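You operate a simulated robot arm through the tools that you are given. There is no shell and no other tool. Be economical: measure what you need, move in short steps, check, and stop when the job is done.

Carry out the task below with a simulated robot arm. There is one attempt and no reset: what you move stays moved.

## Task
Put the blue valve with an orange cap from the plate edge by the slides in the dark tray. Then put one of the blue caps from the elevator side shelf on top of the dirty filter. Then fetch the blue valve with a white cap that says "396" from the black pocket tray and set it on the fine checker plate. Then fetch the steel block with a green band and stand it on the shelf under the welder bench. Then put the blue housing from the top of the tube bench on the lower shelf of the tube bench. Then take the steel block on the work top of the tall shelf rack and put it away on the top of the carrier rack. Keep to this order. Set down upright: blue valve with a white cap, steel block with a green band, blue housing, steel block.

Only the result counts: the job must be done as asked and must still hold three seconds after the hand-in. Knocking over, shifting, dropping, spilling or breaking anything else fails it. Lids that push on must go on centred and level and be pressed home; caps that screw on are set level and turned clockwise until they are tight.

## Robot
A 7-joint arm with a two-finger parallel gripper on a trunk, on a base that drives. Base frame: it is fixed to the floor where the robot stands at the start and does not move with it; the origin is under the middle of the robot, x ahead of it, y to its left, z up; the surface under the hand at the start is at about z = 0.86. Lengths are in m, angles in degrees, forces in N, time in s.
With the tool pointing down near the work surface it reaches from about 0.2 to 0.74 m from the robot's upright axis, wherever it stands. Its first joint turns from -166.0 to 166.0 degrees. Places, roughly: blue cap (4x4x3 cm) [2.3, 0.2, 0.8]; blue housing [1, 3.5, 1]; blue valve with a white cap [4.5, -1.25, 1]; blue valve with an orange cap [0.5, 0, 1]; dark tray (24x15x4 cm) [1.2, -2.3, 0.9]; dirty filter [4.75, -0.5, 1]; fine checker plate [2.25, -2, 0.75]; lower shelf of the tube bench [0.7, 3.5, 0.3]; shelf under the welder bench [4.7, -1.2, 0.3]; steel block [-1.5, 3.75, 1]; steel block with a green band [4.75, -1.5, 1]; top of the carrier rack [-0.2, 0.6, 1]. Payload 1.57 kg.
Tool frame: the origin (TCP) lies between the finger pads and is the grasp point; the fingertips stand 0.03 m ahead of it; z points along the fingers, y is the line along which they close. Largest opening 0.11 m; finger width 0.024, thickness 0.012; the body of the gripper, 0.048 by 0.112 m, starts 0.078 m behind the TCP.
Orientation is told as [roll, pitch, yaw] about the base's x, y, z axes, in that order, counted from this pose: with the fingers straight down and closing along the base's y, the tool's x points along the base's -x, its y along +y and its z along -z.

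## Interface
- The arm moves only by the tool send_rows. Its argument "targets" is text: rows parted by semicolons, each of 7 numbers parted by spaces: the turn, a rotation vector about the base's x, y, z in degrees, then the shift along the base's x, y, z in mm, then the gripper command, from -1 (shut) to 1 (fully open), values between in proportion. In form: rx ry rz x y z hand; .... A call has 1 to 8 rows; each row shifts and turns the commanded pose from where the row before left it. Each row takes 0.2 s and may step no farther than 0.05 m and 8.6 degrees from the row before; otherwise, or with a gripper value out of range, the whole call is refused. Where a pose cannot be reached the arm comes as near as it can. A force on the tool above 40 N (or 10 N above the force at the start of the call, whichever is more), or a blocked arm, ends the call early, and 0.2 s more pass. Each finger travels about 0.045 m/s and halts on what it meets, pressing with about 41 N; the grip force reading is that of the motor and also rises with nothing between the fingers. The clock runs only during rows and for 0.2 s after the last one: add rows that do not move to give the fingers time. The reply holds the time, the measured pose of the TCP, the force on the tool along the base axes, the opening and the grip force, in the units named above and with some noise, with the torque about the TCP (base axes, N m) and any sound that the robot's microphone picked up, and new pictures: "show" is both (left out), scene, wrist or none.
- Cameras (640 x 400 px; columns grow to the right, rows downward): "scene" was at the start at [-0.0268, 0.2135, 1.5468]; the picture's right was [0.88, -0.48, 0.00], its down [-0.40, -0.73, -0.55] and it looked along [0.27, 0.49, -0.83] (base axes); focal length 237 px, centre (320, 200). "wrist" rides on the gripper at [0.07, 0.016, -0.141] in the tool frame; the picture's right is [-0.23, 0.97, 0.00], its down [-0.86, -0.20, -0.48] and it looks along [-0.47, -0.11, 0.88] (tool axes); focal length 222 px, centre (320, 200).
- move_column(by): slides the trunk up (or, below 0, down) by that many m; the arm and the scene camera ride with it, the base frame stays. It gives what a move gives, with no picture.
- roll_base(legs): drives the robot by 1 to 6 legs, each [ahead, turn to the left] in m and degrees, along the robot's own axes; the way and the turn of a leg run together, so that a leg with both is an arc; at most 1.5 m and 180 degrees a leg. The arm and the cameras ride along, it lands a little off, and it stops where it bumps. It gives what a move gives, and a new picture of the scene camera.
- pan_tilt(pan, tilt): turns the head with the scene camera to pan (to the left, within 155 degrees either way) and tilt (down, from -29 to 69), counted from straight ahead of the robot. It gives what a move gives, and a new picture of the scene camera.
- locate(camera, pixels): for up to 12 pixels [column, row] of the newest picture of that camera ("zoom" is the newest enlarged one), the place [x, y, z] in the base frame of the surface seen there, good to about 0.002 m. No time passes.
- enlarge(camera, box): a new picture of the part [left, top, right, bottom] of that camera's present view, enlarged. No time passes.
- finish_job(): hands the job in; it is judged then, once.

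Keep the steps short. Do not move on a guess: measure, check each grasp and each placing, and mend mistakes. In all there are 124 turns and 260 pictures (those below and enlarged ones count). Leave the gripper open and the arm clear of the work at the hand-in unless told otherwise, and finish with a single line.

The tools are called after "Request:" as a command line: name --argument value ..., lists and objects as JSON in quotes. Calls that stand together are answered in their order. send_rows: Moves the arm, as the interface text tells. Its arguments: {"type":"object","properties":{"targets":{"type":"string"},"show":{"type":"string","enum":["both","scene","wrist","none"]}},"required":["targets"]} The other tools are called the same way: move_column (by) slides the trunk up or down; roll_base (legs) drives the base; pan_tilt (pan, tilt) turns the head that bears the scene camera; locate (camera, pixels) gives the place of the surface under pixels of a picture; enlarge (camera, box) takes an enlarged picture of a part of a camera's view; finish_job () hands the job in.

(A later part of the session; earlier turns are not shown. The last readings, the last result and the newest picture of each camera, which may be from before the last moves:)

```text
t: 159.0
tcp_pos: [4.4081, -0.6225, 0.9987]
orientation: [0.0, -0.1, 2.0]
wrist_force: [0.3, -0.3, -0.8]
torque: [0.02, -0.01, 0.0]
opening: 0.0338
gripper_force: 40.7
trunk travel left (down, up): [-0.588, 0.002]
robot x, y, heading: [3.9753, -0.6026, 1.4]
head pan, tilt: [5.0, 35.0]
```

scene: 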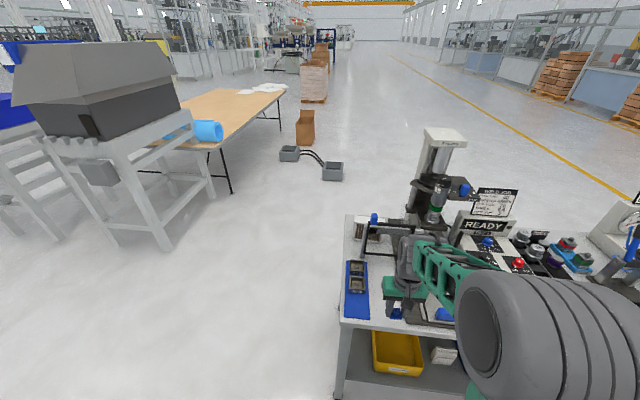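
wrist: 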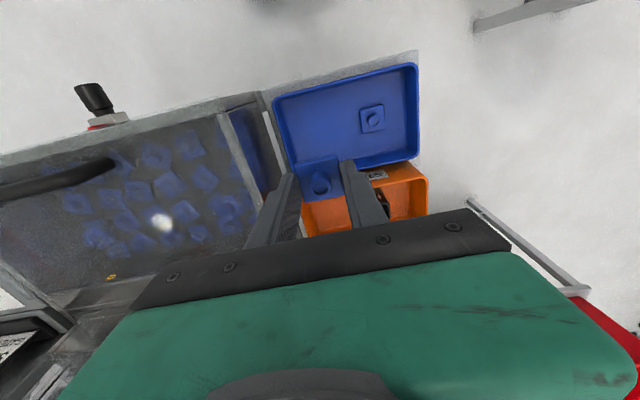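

Request:
enlarge --camera "scene" --box '[335, 190, 475, 330]'

Request:
locate --camera "scene" --pixels '[[357, 268], [357, 285], [375, 217], [370, 238], [347, 235], [347, 320], [358, 230], [400, 240], [385, 225]]'

```text
2.86 times, centred on (405, 260) of scene
```

zoom: 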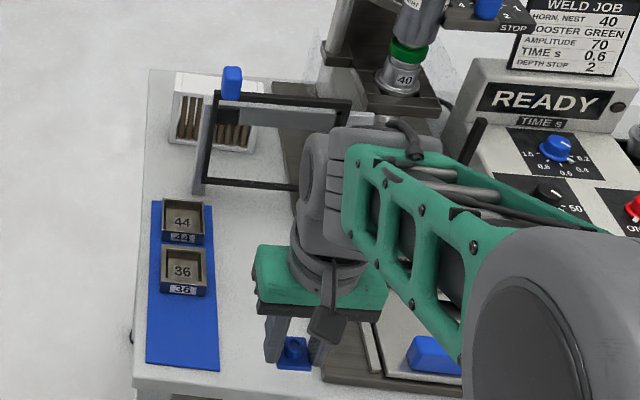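

```text
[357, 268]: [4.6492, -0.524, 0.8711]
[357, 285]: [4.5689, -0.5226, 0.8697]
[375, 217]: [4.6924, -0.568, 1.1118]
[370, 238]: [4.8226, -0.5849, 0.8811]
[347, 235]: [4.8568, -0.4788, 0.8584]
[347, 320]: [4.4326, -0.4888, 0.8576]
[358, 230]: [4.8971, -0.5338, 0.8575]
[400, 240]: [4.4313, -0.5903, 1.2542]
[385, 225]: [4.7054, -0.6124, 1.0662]
```

The dirty filter (brown pleats) is at zoom (215,110), behind a black frame. Measure it.

Request:
locate --camera "zoom" --pixels '[[176, 78], [260, 95], [172, 140], [255, 150], [195, 118], [232, 125], [200, 185], [210, 98], [345, 100], [345, 150], [260, 185], [232, 85]]'

Request:
enlarge --camera "scene" --box '[345, 200, 425, 260]'

```text
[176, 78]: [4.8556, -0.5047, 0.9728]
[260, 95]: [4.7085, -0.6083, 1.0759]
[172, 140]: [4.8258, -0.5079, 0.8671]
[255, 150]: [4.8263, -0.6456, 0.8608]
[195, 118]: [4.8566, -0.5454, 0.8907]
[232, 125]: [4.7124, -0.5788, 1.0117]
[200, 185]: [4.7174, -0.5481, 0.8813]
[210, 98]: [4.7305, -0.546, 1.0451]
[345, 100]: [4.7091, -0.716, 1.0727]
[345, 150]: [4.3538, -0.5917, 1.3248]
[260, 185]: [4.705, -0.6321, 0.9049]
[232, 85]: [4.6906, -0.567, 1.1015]
```

```text
6.67 times, centred on (385, 230) of scene
```

zoom: 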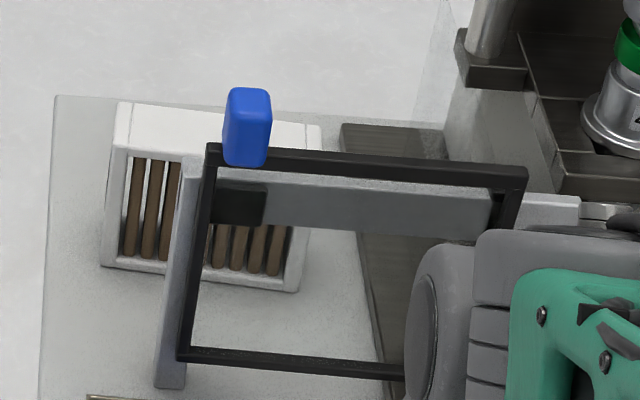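

Filter top at z≈0.973, spanning y −0.505…−0.645 around x 4.83–4.88; a guard frame (z up to 1.11) stands in front at x 4.72. Approaching from the bench's left end looks best. Check the free floor there.

Request:
locate --camera "scene" --pixels '[[166, 245], [214, 195], [232, 190], [325, 178], [290, 160], [300, 260], [210, 140]]'

Request:
locate --camera "zoom" --pixels '[[180, 120], [310, 130], [115, 110], [125, 140], [295, 140], [305, 270], [60, 100], [240, 120]]'

```text
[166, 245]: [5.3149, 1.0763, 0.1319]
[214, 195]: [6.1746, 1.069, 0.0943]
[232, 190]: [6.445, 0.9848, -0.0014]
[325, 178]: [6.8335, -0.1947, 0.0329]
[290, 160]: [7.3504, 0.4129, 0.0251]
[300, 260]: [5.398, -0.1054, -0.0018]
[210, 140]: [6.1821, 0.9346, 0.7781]
```

```text
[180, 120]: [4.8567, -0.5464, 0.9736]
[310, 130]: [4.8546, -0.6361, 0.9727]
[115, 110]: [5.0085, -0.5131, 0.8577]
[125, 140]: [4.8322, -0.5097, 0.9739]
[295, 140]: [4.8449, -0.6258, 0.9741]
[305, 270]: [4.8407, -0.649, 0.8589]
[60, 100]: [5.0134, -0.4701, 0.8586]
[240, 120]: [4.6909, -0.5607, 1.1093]
```

Floor is free. Drive around to (4.85,0.15), facing −y.

Request:
roll_base --legs '[[-0.1, 0], [0, 89], [0.77, 0], [0, -90], [0.98, 0], [0, -90]]'

Request:
pan_tilt --pan 0 --tilt 45

```text
t: 180.0
tcp_pos: [4.8211, -0.2602, 1.0002]
orientation: [0.1, -0.1, -89.0]
wrist_force: [0.3, 0.3, -0.2]
torque: [-0.01, 0.03, 0.0]
opening: 0.0341
gripper_force: 40.9
trunk travel left (down, up): [-0.588, 0.002]
robot x, y, heading: [4.8487, 0.1719, -89.6]
head pan, tilt: [5.0, 35.0]
```

scene: 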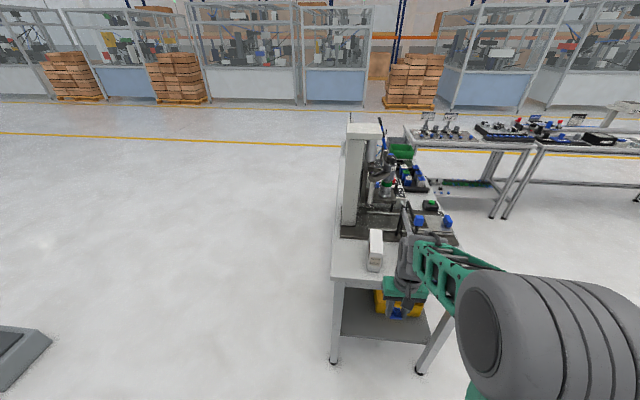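

```text
t: 180.7
tcp_pos: [4.8198, -0.2588, 0.9988]
orientation: [0.0, -0.1, -89.2]
wrist_force: [0.5, -0.5, 0.3]
torque: [0.04, -0.02, -0.01]
opening: 0.0338
gripper_force: 41.5
trunk travel left (down, up): [-0.588, 0.002]
robot x, y, heading: [4.8452, 0.171, -89.5]
head pan, tilt: [0.0, 45.0]
```

scene: 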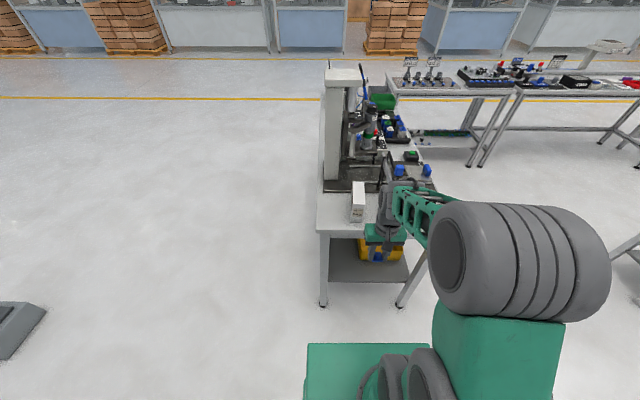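

Request:
enlarge --camera "scene" --box '[310, 150, 430, 250]'

Request:
locate --camera "scene" --pixels '[[353, 184], [363, 184], [351, 206], [362, 207], [357, 196], [357, 219], [325, 225], [345, 180], [385, 190], [375, 130], [320, 300]]'

```text
4.00 times, centred on (370, 200) of scene
```

zoom: 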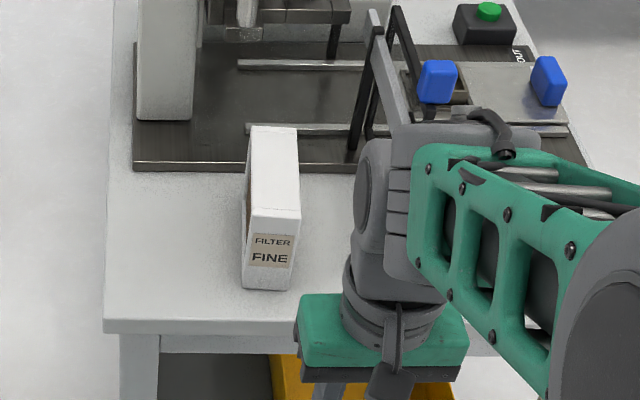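

```text
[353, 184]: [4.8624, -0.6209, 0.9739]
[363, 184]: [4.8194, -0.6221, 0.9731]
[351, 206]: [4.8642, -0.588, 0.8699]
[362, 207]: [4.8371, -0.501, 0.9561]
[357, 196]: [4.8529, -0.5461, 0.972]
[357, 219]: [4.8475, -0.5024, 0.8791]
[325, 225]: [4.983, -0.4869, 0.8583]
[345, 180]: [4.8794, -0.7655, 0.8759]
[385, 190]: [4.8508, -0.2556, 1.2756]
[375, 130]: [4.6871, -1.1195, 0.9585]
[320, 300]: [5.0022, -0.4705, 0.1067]
```

Filter top is x 4.83–4.872, y −0.505…−0.645, z 0.974. Target centre (4.850,−0.575). Drive 0.15 ahead, raise to 1.04 and go over it.

Request:
roll_base --legs '[[0.15, 0]]'

Request:
send_rows --targets "0 0 -1 15 0 20 -1;0 0 0 15 -20 20 -1;0 0 0 0 -40 0 -1;0 0 0 0 -40 0 -1;0 0 0 0 0 0 -1" --show "wrist"

```text
t: 182.1
tcp_pos: [4.8215, -0.4111, 0.9984]
orientation: [0.0, -0.1, -89.0]
wrist_force: [0.1, 0.1, -0.4]
torque: [0.01, 0.04, 0.02]
opening: 0.034
gripper_force: 40.7
trunk travel left (down, up): [-0.588, 0.002]
robot x, y, heading: [4.85, 0.0238, -89.6]
head pan, tilt: [0.0, 45.0]
```

scene: 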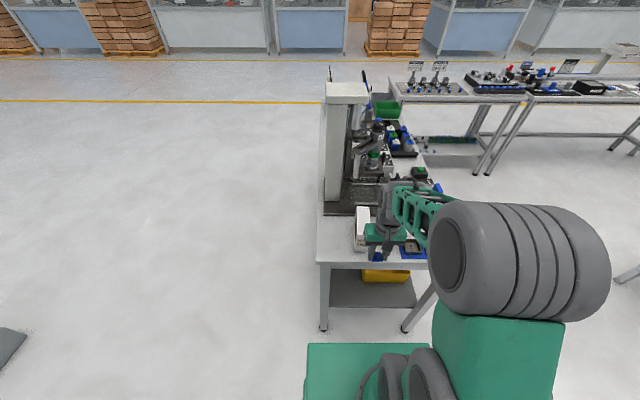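

```text
t: 183.3
tcp_pos: [4.8517, -0.5106, 1.0411]
orientation: [0.0, 0.0, -90.1]
wrist_force: [-0.1, -0.4, -0.1]
torque: [0.02, -0.01, -0.01]
opening: 0.0337
gripper_force: 40.6
trunk travel left (down, up): [-0.588, 0.002]
robot x, y, heading: [4.8469, 0.0206, -89.4]
head pan, tilt: [0.0, 45.0]
```

wrist: 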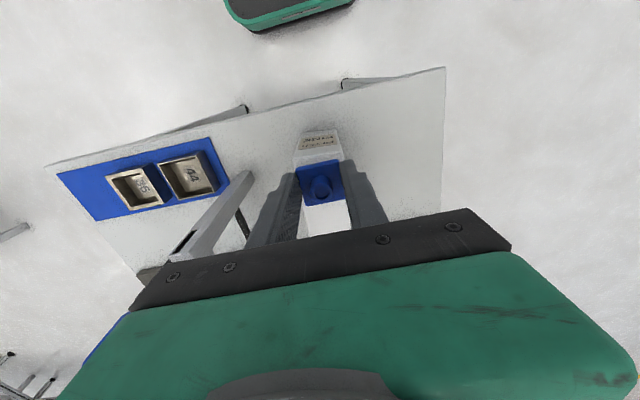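

Measure the filter's near top edge from the wrist view.

Request:
enlarge --camera "wrist" --box '[220, 110, 420, 240]'

Request:
locate --camera "wrist" --pixels '[[299, 166], [339, 158], [306, 231], [348, 225], [327, 218], [318, 140], [240, 185], [245, 215]]'

```text
3.08 times, centred on (320, 175) of wrist
```

zoom: 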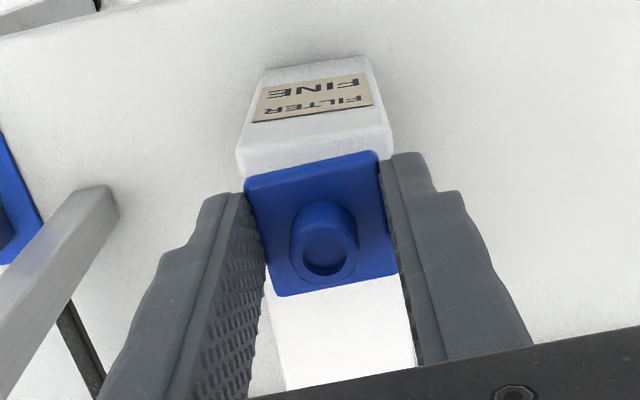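

```text
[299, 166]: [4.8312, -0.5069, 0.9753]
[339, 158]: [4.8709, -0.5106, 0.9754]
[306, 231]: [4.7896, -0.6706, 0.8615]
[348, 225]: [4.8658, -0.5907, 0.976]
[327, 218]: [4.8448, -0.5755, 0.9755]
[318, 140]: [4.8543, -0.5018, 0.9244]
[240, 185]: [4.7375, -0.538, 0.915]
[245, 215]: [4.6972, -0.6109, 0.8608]
```

Centre the cap at (4.847,−0.575) and lower to near contact.

Request:
send_rows --targets "0 0 0 -2 -33 0 -1;0 0 0 -2 -32 0 -1;0 0 0 0 0 -15 -1;0 0 0 0 0 -12 -1;0 0 0 0 0 -4 -1;0 0 0 0 0 0 -1" --show "wrist"

```text
t: 184.7
tcp_pos: [4.8476, -0.5758, 1.0084]
orientation: [0.1, -0.3, -90.0]
wrist_force: [0.6, -0.2, 5.9]
torque: [-0.04, -0.03, 0.01]
opening: 0.0338
gripper_force: 40.6
trunk travel left (down, up): [-0.588, 0.002]
robot x, y, heading: [4.8499, 0.0199, -89.1]
head pan, tilt: [0.0, 45.0]
```

wrist: 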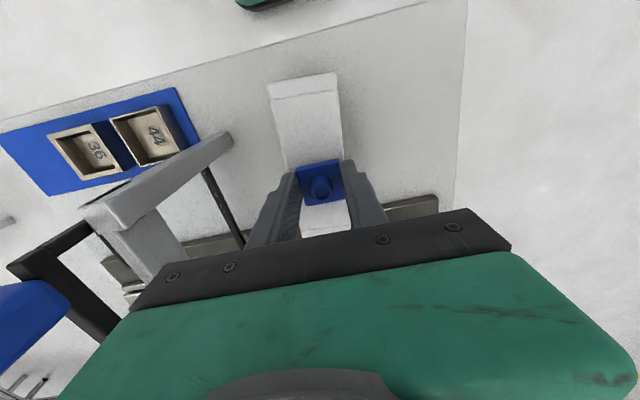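

Light contact (6 N). Open gently and rise.

Request:
send_rows --targets "0 0 0 0 0 0 -0.1;0 0 0 0 0 0 -0.1;0 0 0 0 0 20 -0.1;0 0 0 0 20 30 -0.1;0 0 0 0 40 0 0;0 0 0 0 0 0 0.2" --show "wrist"

```text
t: 186.1
tcp_pos: [4.847, -0.5157, 1.058]
orientation: [0.0, -0.1, -90.0]
wrist_force: [0.4, -0.1, 0.5]
torque: [-0.01, -0.04, -0.01]
opening: 0.066
gripper_force: 0.1
trunk travel left (down, up): [-0.588, 0.002]
robot x, y, heading: [4.8433, 0.0228, -89.4]
head pan, tilt: [0.0, 45.0]
```

wrist: 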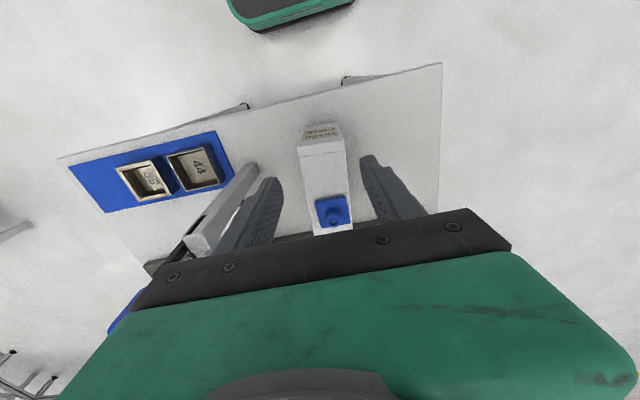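

The cap rests on the filter. Retract and drive around to the bench front at y≈−1.25.

Request:
send_rows --targets "0 0 0 0 40 0 1;0 0 0 0 40 -20 1;0 0 0 0 30 -20 1;0 0 0 0 0 -20 1" --show "none"

Request:
roll_base --legs '[[-0.15, 0], [0, -90], [0.98, 0], [0, 89], [1.38, 0], [0, 90]]'

Request:
pan_tilt --pan 0 --tilt 38

```text
t: 187.1
tcp_pos: [4.8466, -0.4047, 0.9965]
orientation: [-0.1, 0.0, -90.0]
wrist_force: [-0.3, -0.1, 0.6]
torque: [-0.02, 0.01, 0.0]
opening: 0.11
gripper_force: 0.1
trunk travel left (down, up): [-0.588, 0.002]
robot x, y, heading: [4.8482, 0.0217, -89.4]
head pan, tilt: [0.0, 45.0]
```

```text
t: 211.1
tcp_pos: [4.276, -1.2254, 0.9984]
orientation: [0.0, -0.1, -1.8]
wrist_force: [0.5, 0.2, 0.4]
torque: [-0.02, -0.04, 0.03]
opening: 0.1098
gripper_force: 0.0
trunk travel left (down, up): [-0.588, 0.002]
robot x, y, heading: [3.8432, -1.2081, -1.7]
head pan, tilt: [0.0, 45.0]
```

scene: 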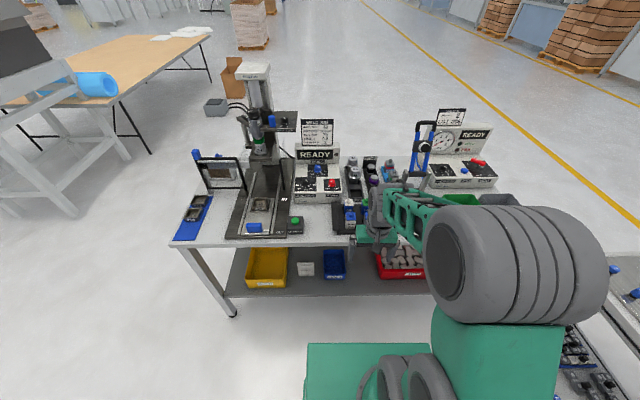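

```text
t: 211.7
tcp_pos: [4.2739, -1.2254, 0.9983]
orientation: [0.0, -0.1, -2.0]
wrist_force: [0.7, 0.5, -0.7]
torque: [-0.03, 0.0, -0.01]
opening: 0.1101
gripper_force: 0.0
trunk travel left (down, up): [-0.588, 0.002]
robot x, y, heading: [3.8473, -1.2127, -1.5]
head pan, tilt: [0.0, 38.0]
```

scene: 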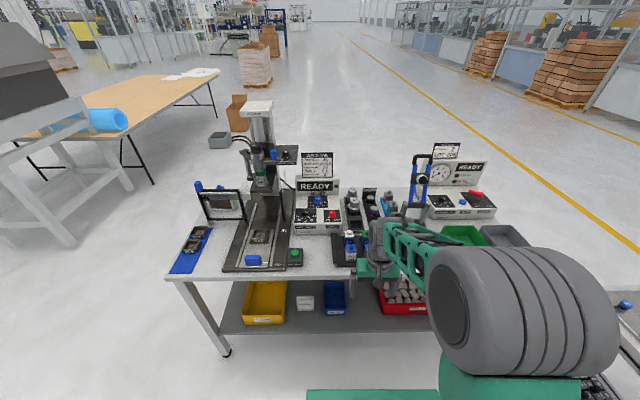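

The arm hides the pocket tray. I swing the hand to the right for a clear view.

Request:
send_rows --targets "0 0 -6 -5 -45 0 1;0 0 -6 -10 -45 0 1;0 0 -6 -15 -45 0 1;0 0 -6 -20 -45 0 1;0 0 -6 -25 -42 0 1;0 0 -6 -28 -40 0 1;0 0 0 0 0 0 1" --show "scene"

Request:
enlarge --camera "scene" --box '[280, 140, 440, 270]'

```text
t: 213.3
tcp_pos: [4.1712, -1.488, 0.9976]
orientation: [0.0, -0.1, -37.9]
wrist_force: [-0.3, -0.7, 0.3]
torque: [0.0, 0.0, -0.01]
opening: 0.1104
gripper_force: 0.0
trunk travel left (down, up): [-0.588, 0.002]
robot x, y, heading: [3.8486, -1.212, -1.2]
head pan, tilt: [0.0, 38.0]
```

scene: 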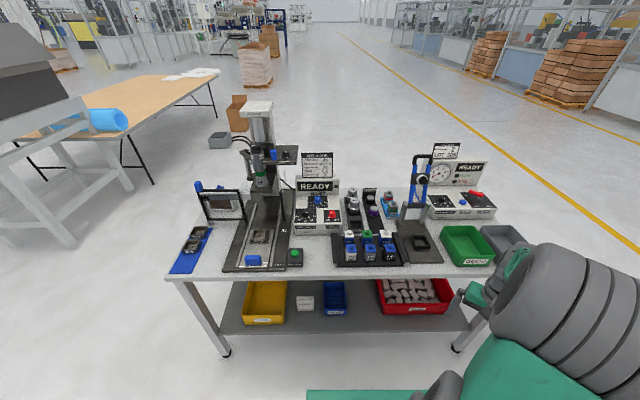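

```text
3.08 times, centred on (360, 205) of scene
```

zoom: 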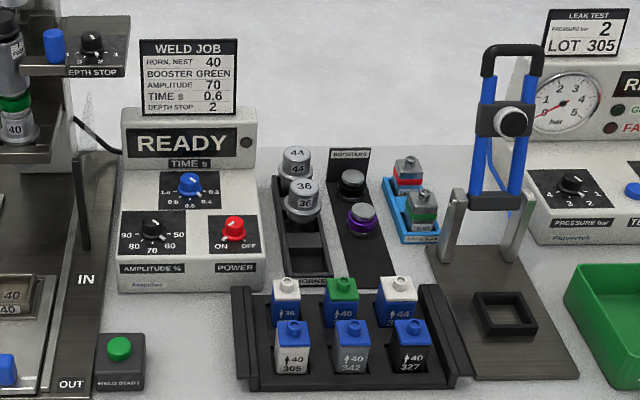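

Two blue valves with white caps stand in the back row. Enlarge to read numbers.

Request:
enlarge --camera "scene" --box '[338, 200, 402, 240]'

Request:
enlarge --camera "scene" --box '[366, 170, 430, 210]'

```text
10.00 times, centred on (370, 220) of scene
```

zoom: 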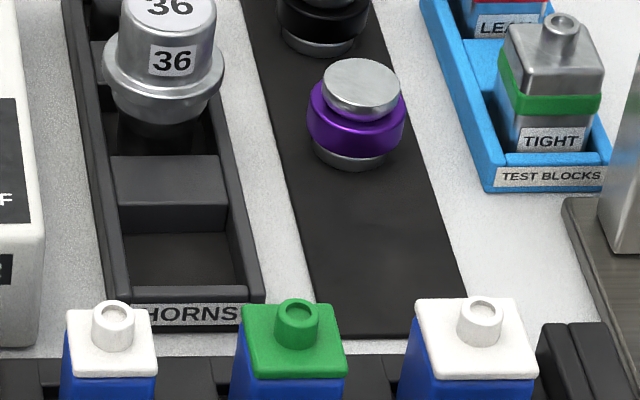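

```text
10.00 times, centred on (398, 190) of scene
```

zoom: 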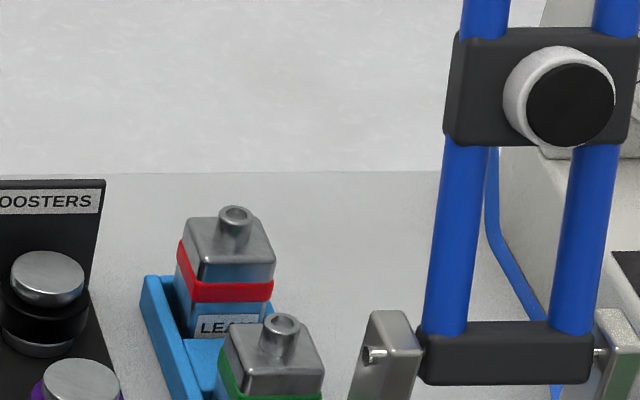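

Request:
enlarge --camera "scene" --box '[340, 226, 404, 266]'

Request:
locate --camera "scene" --pixels '[[349, 234], [386, 234], [368, 235], [348, 240], [387, 241], [350, 250], [338, 262], [398, 262], [395, 233], [390, 205], [392, 212], [420, 240]]'

```text
10.00 times, centred on (372, 246) of scene
```

zoom: 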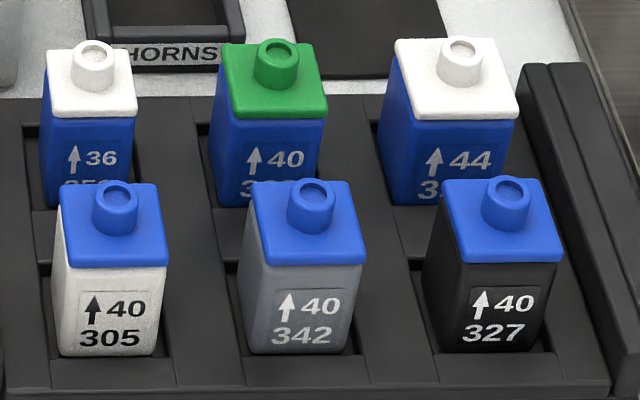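

```text
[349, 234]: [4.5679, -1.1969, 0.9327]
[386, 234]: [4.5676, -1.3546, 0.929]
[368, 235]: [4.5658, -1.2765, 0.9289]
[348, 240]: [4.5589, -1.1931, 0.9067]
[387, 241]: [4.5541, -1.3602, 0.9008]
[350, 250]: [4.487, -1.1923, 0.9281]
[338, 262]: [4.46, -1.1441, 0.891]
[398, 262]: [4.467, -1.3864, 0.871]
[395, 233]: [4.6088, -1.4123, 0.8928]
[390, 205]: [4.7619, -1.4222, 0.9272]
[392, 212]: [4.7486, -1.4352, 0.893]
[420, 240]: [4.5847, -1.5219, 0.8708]
```

Left reads "35x…", right starts with "3". Enlarge both labels further.

Request:
enlarge --camera "scene" --box '[344, 240, 356, 248]'

Request:
enlarge --camera "scene" --box '[377, 239, 393, 249]'

```text
16.00 times, centred on (350, 244) of scene
```

zoom: 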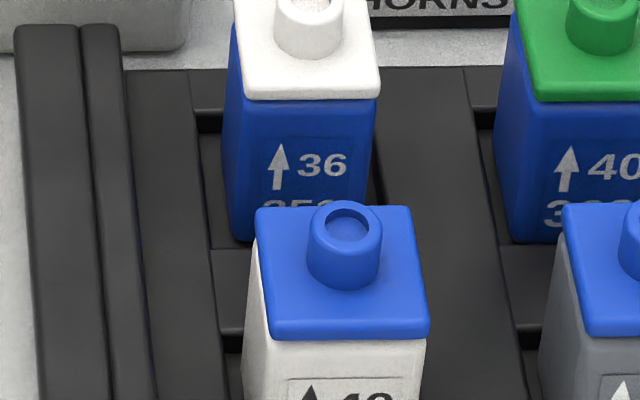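

```text
16.00 times, centred on (385, 244) of scene
```

zoom: 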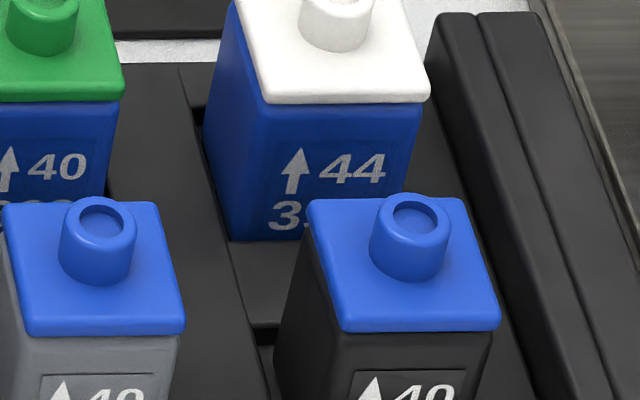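

I'll read them with the wrist camera: at yaw 0 it looks toward +x onto the front faces. Move the hand back above the tray's front.

Request:
send_rows --targets "0 0 7.6 20 40 10 1;0 0 7.6 25 40 10 1;0 0 7.6 25 38 10 1;0 0 7.6 30 38 5 1;0 0 7.5 35 30 0 1;0 0 0 40 0 0 1;0 0 0 30 0 0 1;0 0 0 0 0 0 1" --show "wrist"

Request:
enlarge --camera "wrist" --box '[200, 60, 440, 220]'

```text
t: 215.1
tcp_pos: [4.378, -1.3003, 1.0315]
orientation: [-0.1, -0.1, 0.1]
wrist_force: [0.6, -0.9, -0.5]
torque: [0.0, 0.01, 0.01]
opening: 0.1099
gripper_force: 0.1
trunk travel left (down, up): [-0.588, 0.002]
robot x, y, heading: [3.847, -1.2101, -1.3]
head pan, tilt: [0.0, 38.0]
```

wrist: 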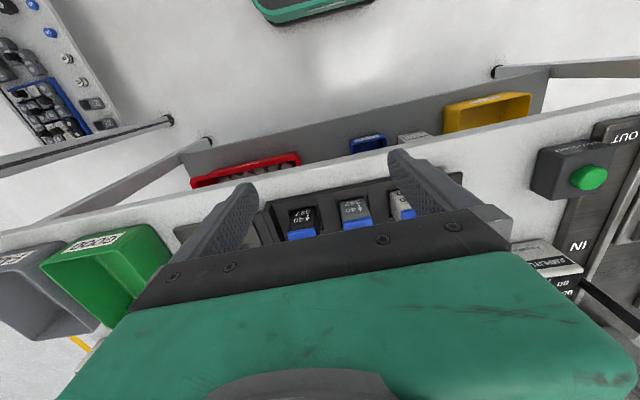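

```text
2.50 times, centred on (320, 140) of wrist
```

zoom: 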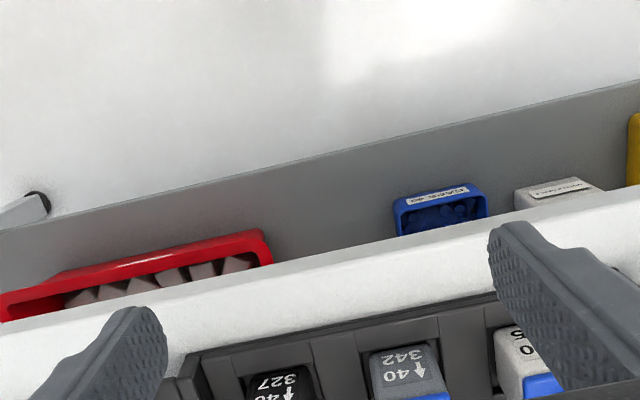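

The view works. Move 100 mm forward to see the back row's faces.

Request:
send_rows --targets "0 0 0 40 0 0 1;0 0 0 40 0 0 1;0 0 0 20 0 0 1;0 0 0 0 0 0 1" --show "wrist"

Request:
enlarge --camera "wrist" --box '[230, 120, 440, 260]'

```text
t: 216.1
tcp_pos: [4.4775, -1.3022, 1.0338]
orientation: [0.1, -0.1, 0.0]
wrist_force: [-0.5, -0.3, -0.7]
torque: [-0.01, -0.01, -0.04]
opening: 0.1099
gripper_force: 0.0
trunk travel left (down, up): [-0.588, 0.002]
robot x, y, heading: [3.8478, -1.2126, -1.4]
head pan, tilt: [0.0, 38.0]
```

wrist: 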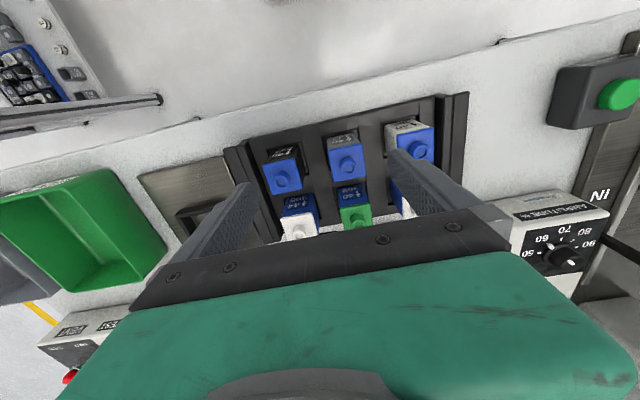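

```text
2.86 times, centred on (335, 190) of wrist
```

zoom: 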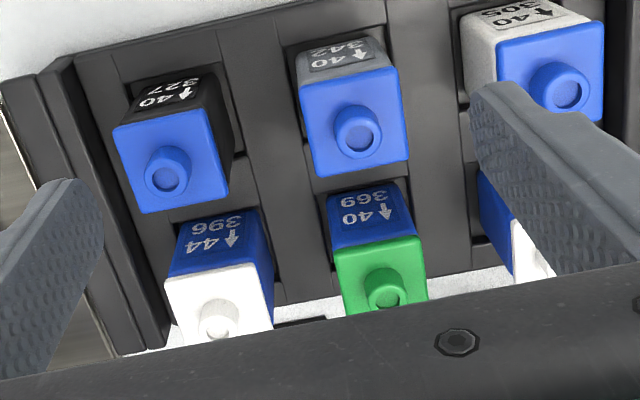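

The right-hand one reads "44 / 396". Measure its cap.

Request:
locate --camera "zoom" --pixels '[[168, 285], [260, 268], [182, 340], [268, 325], [218, 318], [210, 215], [130, 350], [420, 260], [335, 260], [60, 70], [200, 180]]'

```text
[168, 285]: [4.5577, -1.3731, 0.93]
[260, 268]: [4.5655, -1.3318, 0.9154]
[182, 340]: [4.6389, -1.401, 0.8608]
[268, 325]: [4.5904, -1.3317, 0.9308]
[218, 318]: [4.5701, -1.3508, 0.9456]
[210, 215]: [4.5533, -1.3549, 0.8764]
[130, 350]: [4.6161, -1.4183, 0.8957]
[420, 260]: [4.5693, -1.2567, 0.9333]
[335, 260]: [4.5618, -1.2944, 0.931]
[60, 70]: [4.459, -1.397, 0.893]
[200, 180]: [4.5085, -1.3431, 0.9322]
```

Valve centre ≈ (4.572,−1.3525), 43 mm wide. I drive 0.1 m forward for reach, then align and narrow the opening.

Request:
roll_base --legs '[[0.1, 0]]'

Request:
send_rows --targets "0 0 0 -2 -24 0 0.06;0 0 0 -2 -24 0 0.06;0 0 0 0 0 0 0.06;0 0 0 0 0 0 0.06" --show "wrist"

```text
t: 217.3
tcp_pos: [4.5775, -1.3045, 1.033]
orientation: [0.0, 0.1, 0.0]
wrist_force: [0.2, -0.1, 0.0]
torque: [0.02, 0.04, -0.03]
opening: 0.11
gripper_force: 0.1
trunk travel left (down, up): [-0.588, 0.002]
robot x, y, heading: [3.9446, -1.2118, -1.5]
head pan, tilt: [0.0, 38.0]
```

scene: 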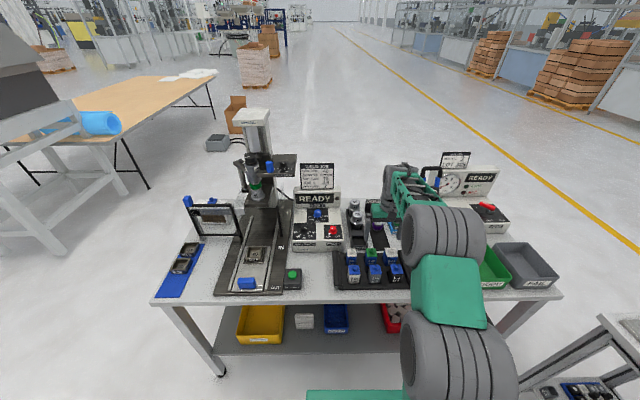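

```text
t: 218.3
tcp_pos: [4.5743, -1.3515, 1.0322]
orientation: [0.0, 0.1, 0.1]
wrist_force: [-0.2, -0.2, -0.1]
torque: [-0.02, 0.0, 0.0]
opening: 0.0584
gripper_force: 0.1
trunk travel left (down, up): [-0.588, 0.002]
robot x, y, heading: [3.9441, -1.213, -1.2]
head pan, tilt: [0.0, 38.0]
```

wrist: 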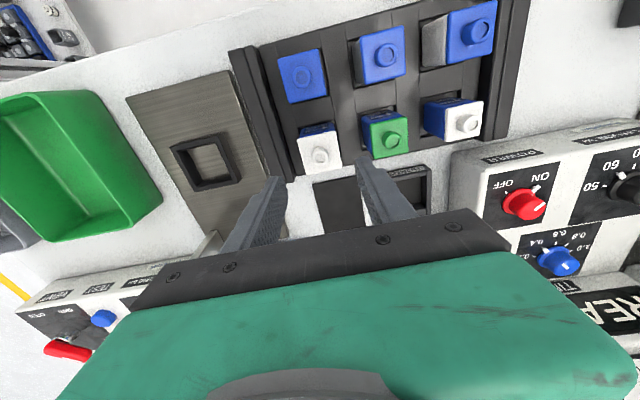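

Re-measure the cap from here before descending.

Request:
locate --camera "wrist" --pixels '[[321, 156], [299, 139], [333, 131], [309, 171], [341, 163], [275, 165], [362, 118], [366, 130]]'

Request:
enlarge --camera "wrist" --box '[240, 90, 420, 220]'

```text
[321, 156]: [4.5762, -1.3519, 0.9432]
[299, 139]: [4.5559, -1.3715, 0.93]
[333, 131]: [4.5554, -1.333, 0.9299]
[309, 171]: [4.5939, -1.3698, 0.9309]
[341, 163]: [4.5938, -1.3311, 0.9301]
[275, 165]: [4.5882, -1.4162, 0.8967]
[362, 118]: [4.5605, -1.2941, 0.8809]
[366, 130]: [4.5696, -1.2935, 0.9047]
```

```text
3.08 times, centred on (330, 155) of wrist
```

zoom: 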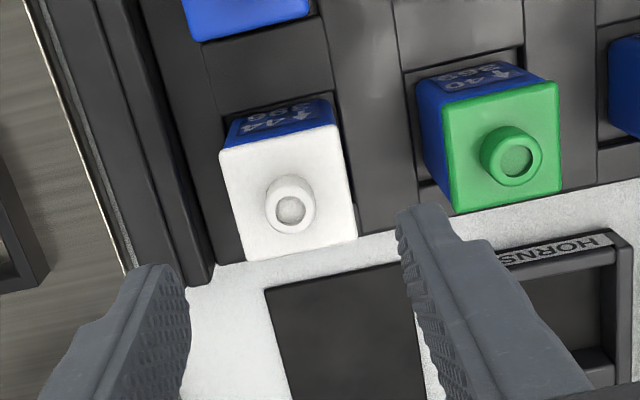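

Aligned. Descend to z 0.928 and close.

Request:
send_rows --targets "0 0 0 1 0 -40 0.06;0 0 0 0 0 -40 0.06;0 0 0 0 0 -24 0.06;0 0 0 0 0 0 0.06;0 0 0 0 0 0 -1;0 0 0 0 0 0 -1;0 0 0 0 0 0 -1" --show "wrist"

```text
t: 219.9
tcp_pos: [4.5735, -1.3514, 0.9288]
orientation: [0.0, 0.0, 0.0]
wrist_force: [-0.3, -0.2, 0.2]
torque: [0.0, -0.02, 0.0]
opening: 0.0436
gripper_force: 32.2
trunk travel left (down, up): [-0.588, 0.002]
robot x, y, heading: [3.948, -1.2157, -1.5]
head pan, tilt: [0.0, 38.0]
```

wrist: 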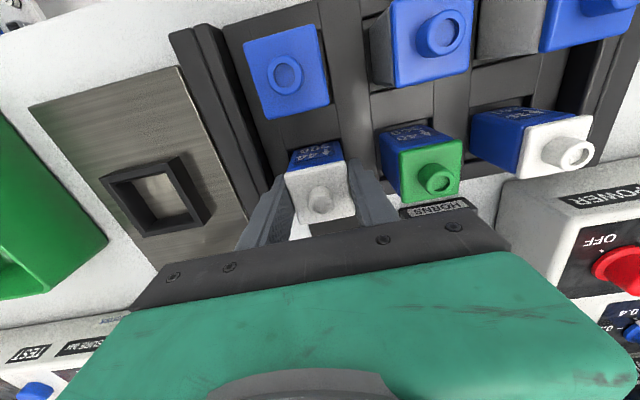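

Gripped (0.044). Lift straight up.

Request:
send_rows --targets "0 0 0 0 0 15 -1;0 0 0 0 0 40 -1;0 0 0 0 0 40 -1;0 0 0 0 0 10 -1;0 0 0 0 0 0 -1" --show "wrist"

```text
t: 221.1
tcp_pos: [4.5729, -1.3528, 1.034]
orientation: [0.1, -0.1, 0.0]
wrist_force: [-0.1, 0.6, -0.7]
torque: [-0.01, 0.03, 0.03]
opening: 0.0435
gripper_force: 40.8
trunk travel left (down, up): [-0.588, 0.002]
robot x, y, heading: [3.9463, -1.2112, -1.5]
head pan, tilt: [0.0, 38.0]
```

wrist: 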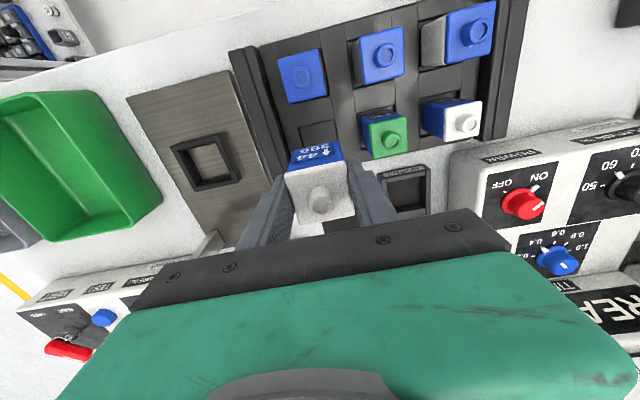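

Held clear. Back the base 0.3 m, fold in the arm, and drive to the checker plates.

Request:
roll_base --legs '[[-0.3, 0]]'

Request:
send_rows --targets "0 0 0 -40 20 -10 -1;0 0 0 -40 20 -10 -1;0 0 0 -40 20 -10 -1;0 0 0 -40 20 -5 -1;0 0 0 -30 20 0 -1;0 0 0 0 20 0 -1" --show "none"

Request:
roll_base --legs '[[0, -172.5], [1.37, 0], [0, 84]]'

Request:
pan_tilt --pan 0 --tilt 42

```text
t: 223.1
tcp_pos: [4.2729, -1.3431, 1.0339]
orientation: [0.0, -0.1, 0.2]
wrist_force: [0.3, 0.3, -2.1]
torque: [0.03, -0.01, 0.0]
opening: 0.0433
gripper_force: 41.0
trunk travel left (down, up): [-0.588, 0.002]
robot x, y, heading: [3.6431, -1.2071, -0.8]
head pan, tilt: [0.0, 38.0]
```

scene: 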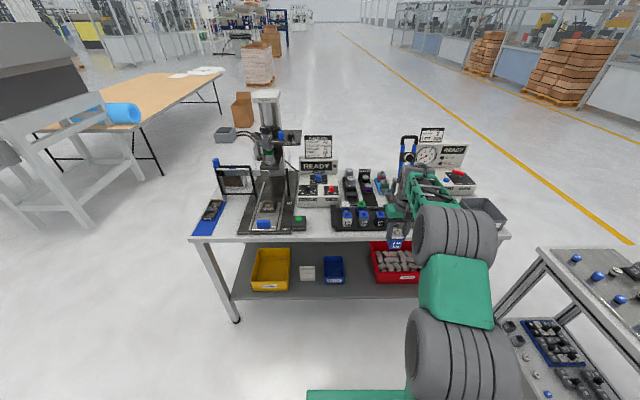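

```text
t: 224.5
tcp_pos: [4.0832, -1.2226, 0.9994]
orientation: [0.1, -0.1, 0.2]
wrist_force: [0.4, -1.0, -1.5]
torque: [-0.01, -0.02, -0.01]
opening: 0.0435
gripper_force: 40.8
trunk travel left (down, up): [-0.588, 0.002]
robot x, y, heading: [3.6449, -1.2068, -1.2]
head pan, tilt: [0.0, 38.0]
```

```text
t: 242.0
tcp_pos: [2.2969, -1.8141, 0.9989]
orientation: [0.0, -0.2, -86.9]
wrist_force: [0.3, -0.2, -1.7]
torque: [-0.02, 0.0, 0.02]
opening: 0.0431
gripper_force: 40.6
trunk travel left (down, up): [-0.588, 0.002]
robot x, y, heading: [2.2956, -1.3797, -88.1]
head pan, tilt: [0.0, 38.0]
```

scene: 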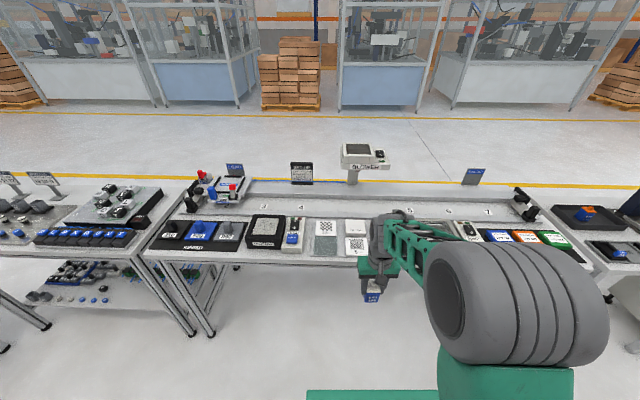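

```text
t: 242.6
tcp_pos: [2.2969, -1.8144, 0.9984]
orientation: [0.0, -0.2, -86.8]
wrist_force: [-0.6, 1.1, -0.4]
torque: [0.01, -0.02, 0.0]
opening: 0.0434
gripper_force: 41.1
trunk travel left (down, up): [-0.588, 0.002]
robot x, y, heading: [2.2899, -1.3781, -88.2]
head pan, tilt: [0.0, 42.0]
```

scene: 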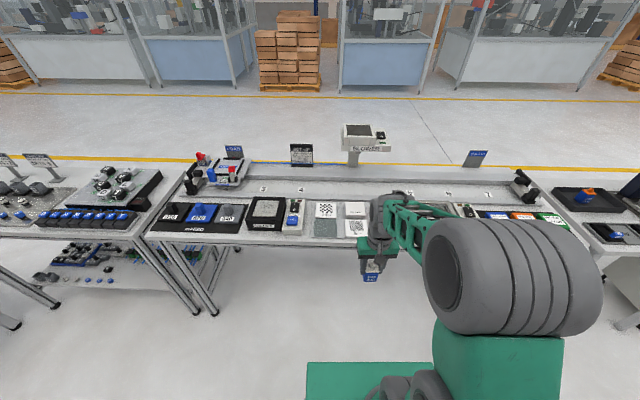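

Request:
enlarge --camera "scene" --box '[300, 190, 400, 260]'

Request:
locate --camera "scene" --pixels '[[347, 219], [366, 219], [348, 234], [368, 235], [357, 227], [325, 227], [326, 210], [357, 208], [380, 238], [357, 246]]'

```text
5.71 times, centred on (350, 225) of scene
```

zoom: 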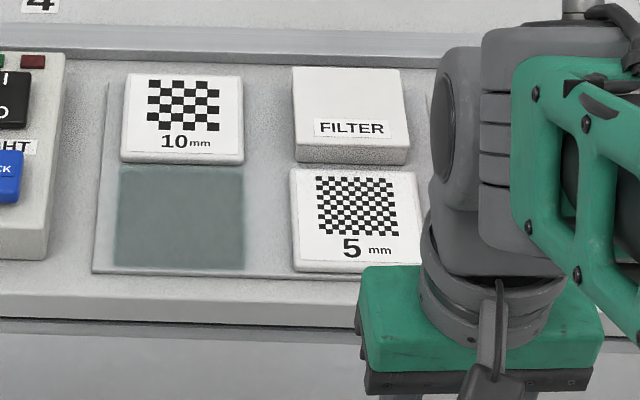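

```text
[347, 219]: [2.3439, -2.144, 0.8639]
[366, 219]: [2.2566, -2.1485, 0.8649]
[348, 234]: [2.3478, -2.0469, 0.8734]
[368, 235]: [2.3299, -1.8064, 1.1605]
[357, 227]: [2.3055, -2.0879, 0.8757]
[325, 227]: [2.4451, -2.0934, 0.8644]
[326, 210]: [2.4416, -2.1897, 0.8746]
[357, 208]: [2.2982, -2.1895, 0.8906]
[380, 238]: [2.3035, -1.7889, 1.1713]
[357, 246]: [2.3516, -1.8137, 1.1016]
```

Fine plate centre ≈ (2.300,−2.093), top 0.8755. Drive 0.1 m ahead and move over it.

Request:
roll_base --legs '[[0.1, 0]]'

Request:
send_rows --targets "0 0 -1 0 -40 0 -1;0 0 -1 0 -40 0 -1;0 0 -1 0 -40 0 -1;0 0 0 0 -40 0 -1;0 0 0 0 -18 0 -1;0 0 0 0 0 0 -1"

```text
t: 243.8
tcp_pos: [2.2999, -1.914, 0.9992]
orientation: [0.0, 0.0, -86.8]
wrist_force: [-0.2, -0.2, -2.0]
torque: [-0.01, 0.0, 0.0]
opening: 0.0432
gripper_force: 40.6
trunk travel left (down, up): [-0.588, 0.002]
robot x, y, heading: [2.2946, -1.4789, -88.2]
head pan, tilt: [0.0, 42.0]
```

scene: 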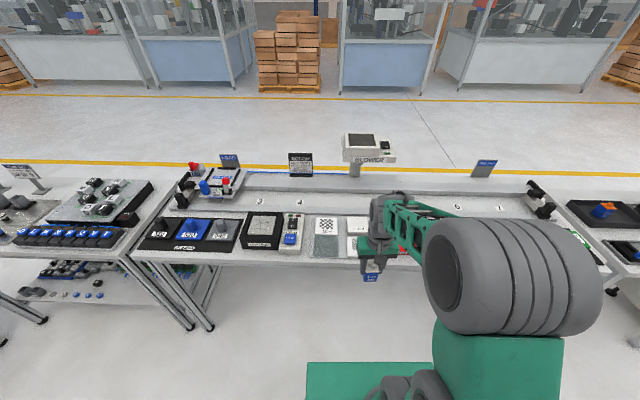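

```text
t: 245.2
tcp_pos: [2.2998, -2.0924, 0.9981]
orientation: [0.0, 0.0, -89.8]
wrist_force: [0.9, 0.1, -1.6]
torque: [0.0, -0.02, 0.02]
opening: 0.0431
gripper_force: 41.2
trunk travel left (down, up): [-0.588, 0.002]
robot x, y, heading: [2.2925, -1.4768, -88.0]
head pan, tilt: [0.0, 42.0]
```

scene: 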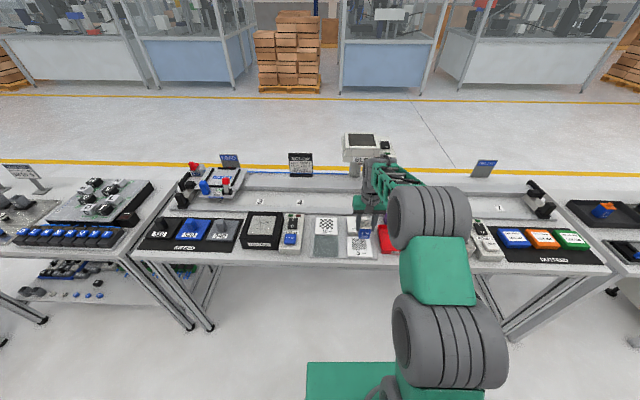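
wrist: 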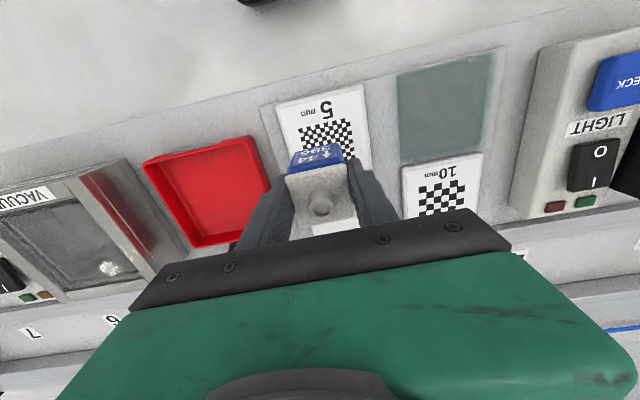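

Request:
locate --camera "wrist" --pixels '[[278, 103], [361, 86], [372, 166], [293, 158], [320, 105], [265, 190], [322, 226]]'

```text
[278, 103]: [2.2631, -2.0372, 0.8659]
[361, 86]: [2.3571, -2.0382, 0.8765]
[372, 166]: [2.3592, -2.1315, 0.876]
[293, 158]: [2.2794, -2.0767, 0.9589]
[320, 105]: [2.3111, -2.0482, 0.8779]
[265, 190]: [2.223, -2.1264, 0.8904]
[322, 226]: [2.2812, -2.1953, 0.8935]
```

Plate centre refined to (2.311,−2.086). Adjust and lower.

Request:
send_rows --targets "0 0 0 11 7 -20 -1;0 0 0 0 0 -25 -1;0 0 0 0 0 -11 -1;0 0 0 0 0 -4 -1;0 0 0 0 0 0 -1" --show "wrist"

```text
t: 246.4
tcp_pos: [2.3115, -2.0843, 0.9392]
orientation: [0.0, -0.1, -89.8]
wrist_force: [0.1, -0.3, -1.6]
torque: [-0.02, 0.0, 0.0]
opening: 0.0433
gripper_force: 40.6
trunk travel left (down, up): [-0.588, 0.002]
robot x, y, heading: [2.2957, -1.4784, -88.1]
head pan, tilt: [0.0, 42.0]
```

wrist: 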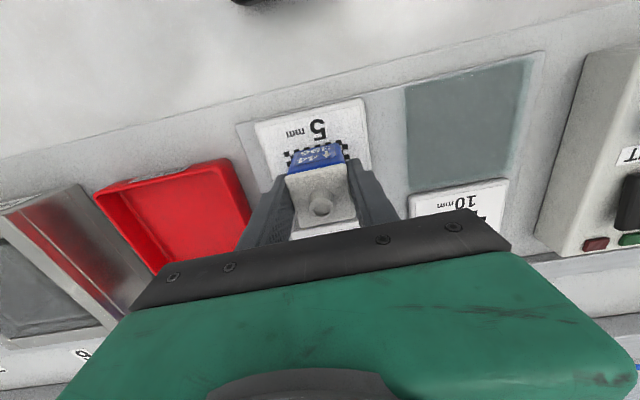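

Request:
send_rows --targets "0 0 0 0 0 -2 -1;0 0 0 0 0 -2 -1;0 0 0 0 0 0 -1" --show "none"

```text
t: 247.2
tcp_pos: [2.311, -2.0847, 0.9389]
orientation: [0.0, -0.5, -89.8]
wrist_force: [-0.2, 2.1, 25.2]
torque: [0.42, 0.03, -0.03]
opening: 0.0432
gripper_force: 41.4
trunk travel left (down, up): [-0.588, 0.002]
robot x, y, heading: [2.2996, -1.4767, -88.2]
head pan, tilt: [0.0, 42.0]
```

Contact (25 N) at 0.939. Relieve by 3 mm, open to ~0.065 and rise.

Request:
send_rows --targets "0 0 0 0 0 3 -1;0 0 0 0 0 0 0.15;0 0 0 0 0 0 0.15;0 0 0 0 0 15 0.15;0 0 0 0 0 35 0.15;0 0 0 0 0 20 0.15;0 0 0 0 40 0 0.5;0 0 0 0 0 0 1" --show "wrist"

```text
t: 249.0
tcp_pos: [2.3109, -2.0429, 1.0081]
orientation: [-0.1, 0.0, -89.8]
wrist_force: [0.6, 1.0, 0.9]
torque: [0.0, 0.0, -0.01]
opening: 0.1098
gripper_force: 0.0
trunk travel left (down, up): [-0.588, 0.002]
robot x, y, heading: [2.295, -1.4737, -88.3]
head pan, tilt: [0.0, 42.0]
```

wrist: 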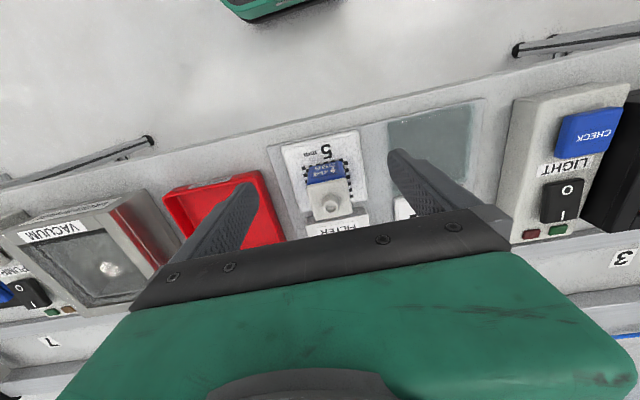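

Valve 396 stands on the fine plate. Next the green-banded block. Retract, return to the bench front at y≈−1.35.

Request:
send_rows --targets "0 0 0 0 45 0 1;0 0 0 0 45 0 1;0 0 0 0 40 0 1;0 0 -8 -40 0 0 1;0 0 -8 -45 5 0 1;0 0 -8 -45 10 0 1;0 0 -8 -45 20 0 1;0 0 0 -30 25 0 1" --show "none"

Request:
roll_base --legs '[[-0.12, 0], [0, 88], [1.45, 0]]'

Request:
enlarge --camera "scene" --box '[280, 130, 480, 330]'

```text
t: 250.8
tcp_pos: [2.1046, -1.8538, 1.0079]
orientation: [0.0, 0.0, -121.9]
wrist_force: [-0.6, 0.3, -0.2]
torque: [-0.01, -0.01, 0.0]
opening: 0.1098
gripper_force: 0.0
trunk travel left (down, up): [-0.588, 0.002]
robot x, y, heading: [2.2953, -1.4756, -88.0]
head pan, tilt: [0.0, 42.0]
```

```text
t: 262.6
tcp_pos: [4.1216, -1.567, 1.0087]
orientation: [0.0, 0.0, -34.0]
wrist_force: [0.1, -0.2, 0.4]
torque: [0.0, -0.04, -0.01]
opening: 0.1099
gripper_force: 0.3
trunk travel left (down, up): [-0.588, 0.002]
robot x, y, heading: [3.7522, -1.363, -0.6]
head pan, tilt: [0.0, 42.0]
```

scene: 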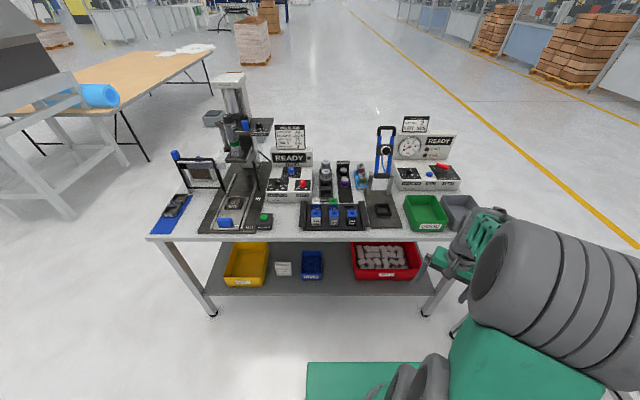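

```text
2.00 times, centred on (380, 230) of scene
```

zoom: 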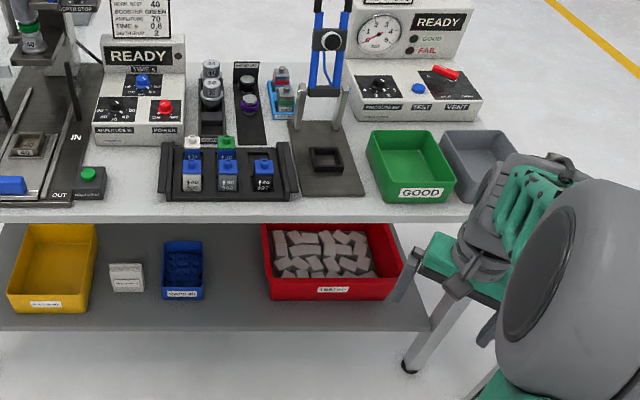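

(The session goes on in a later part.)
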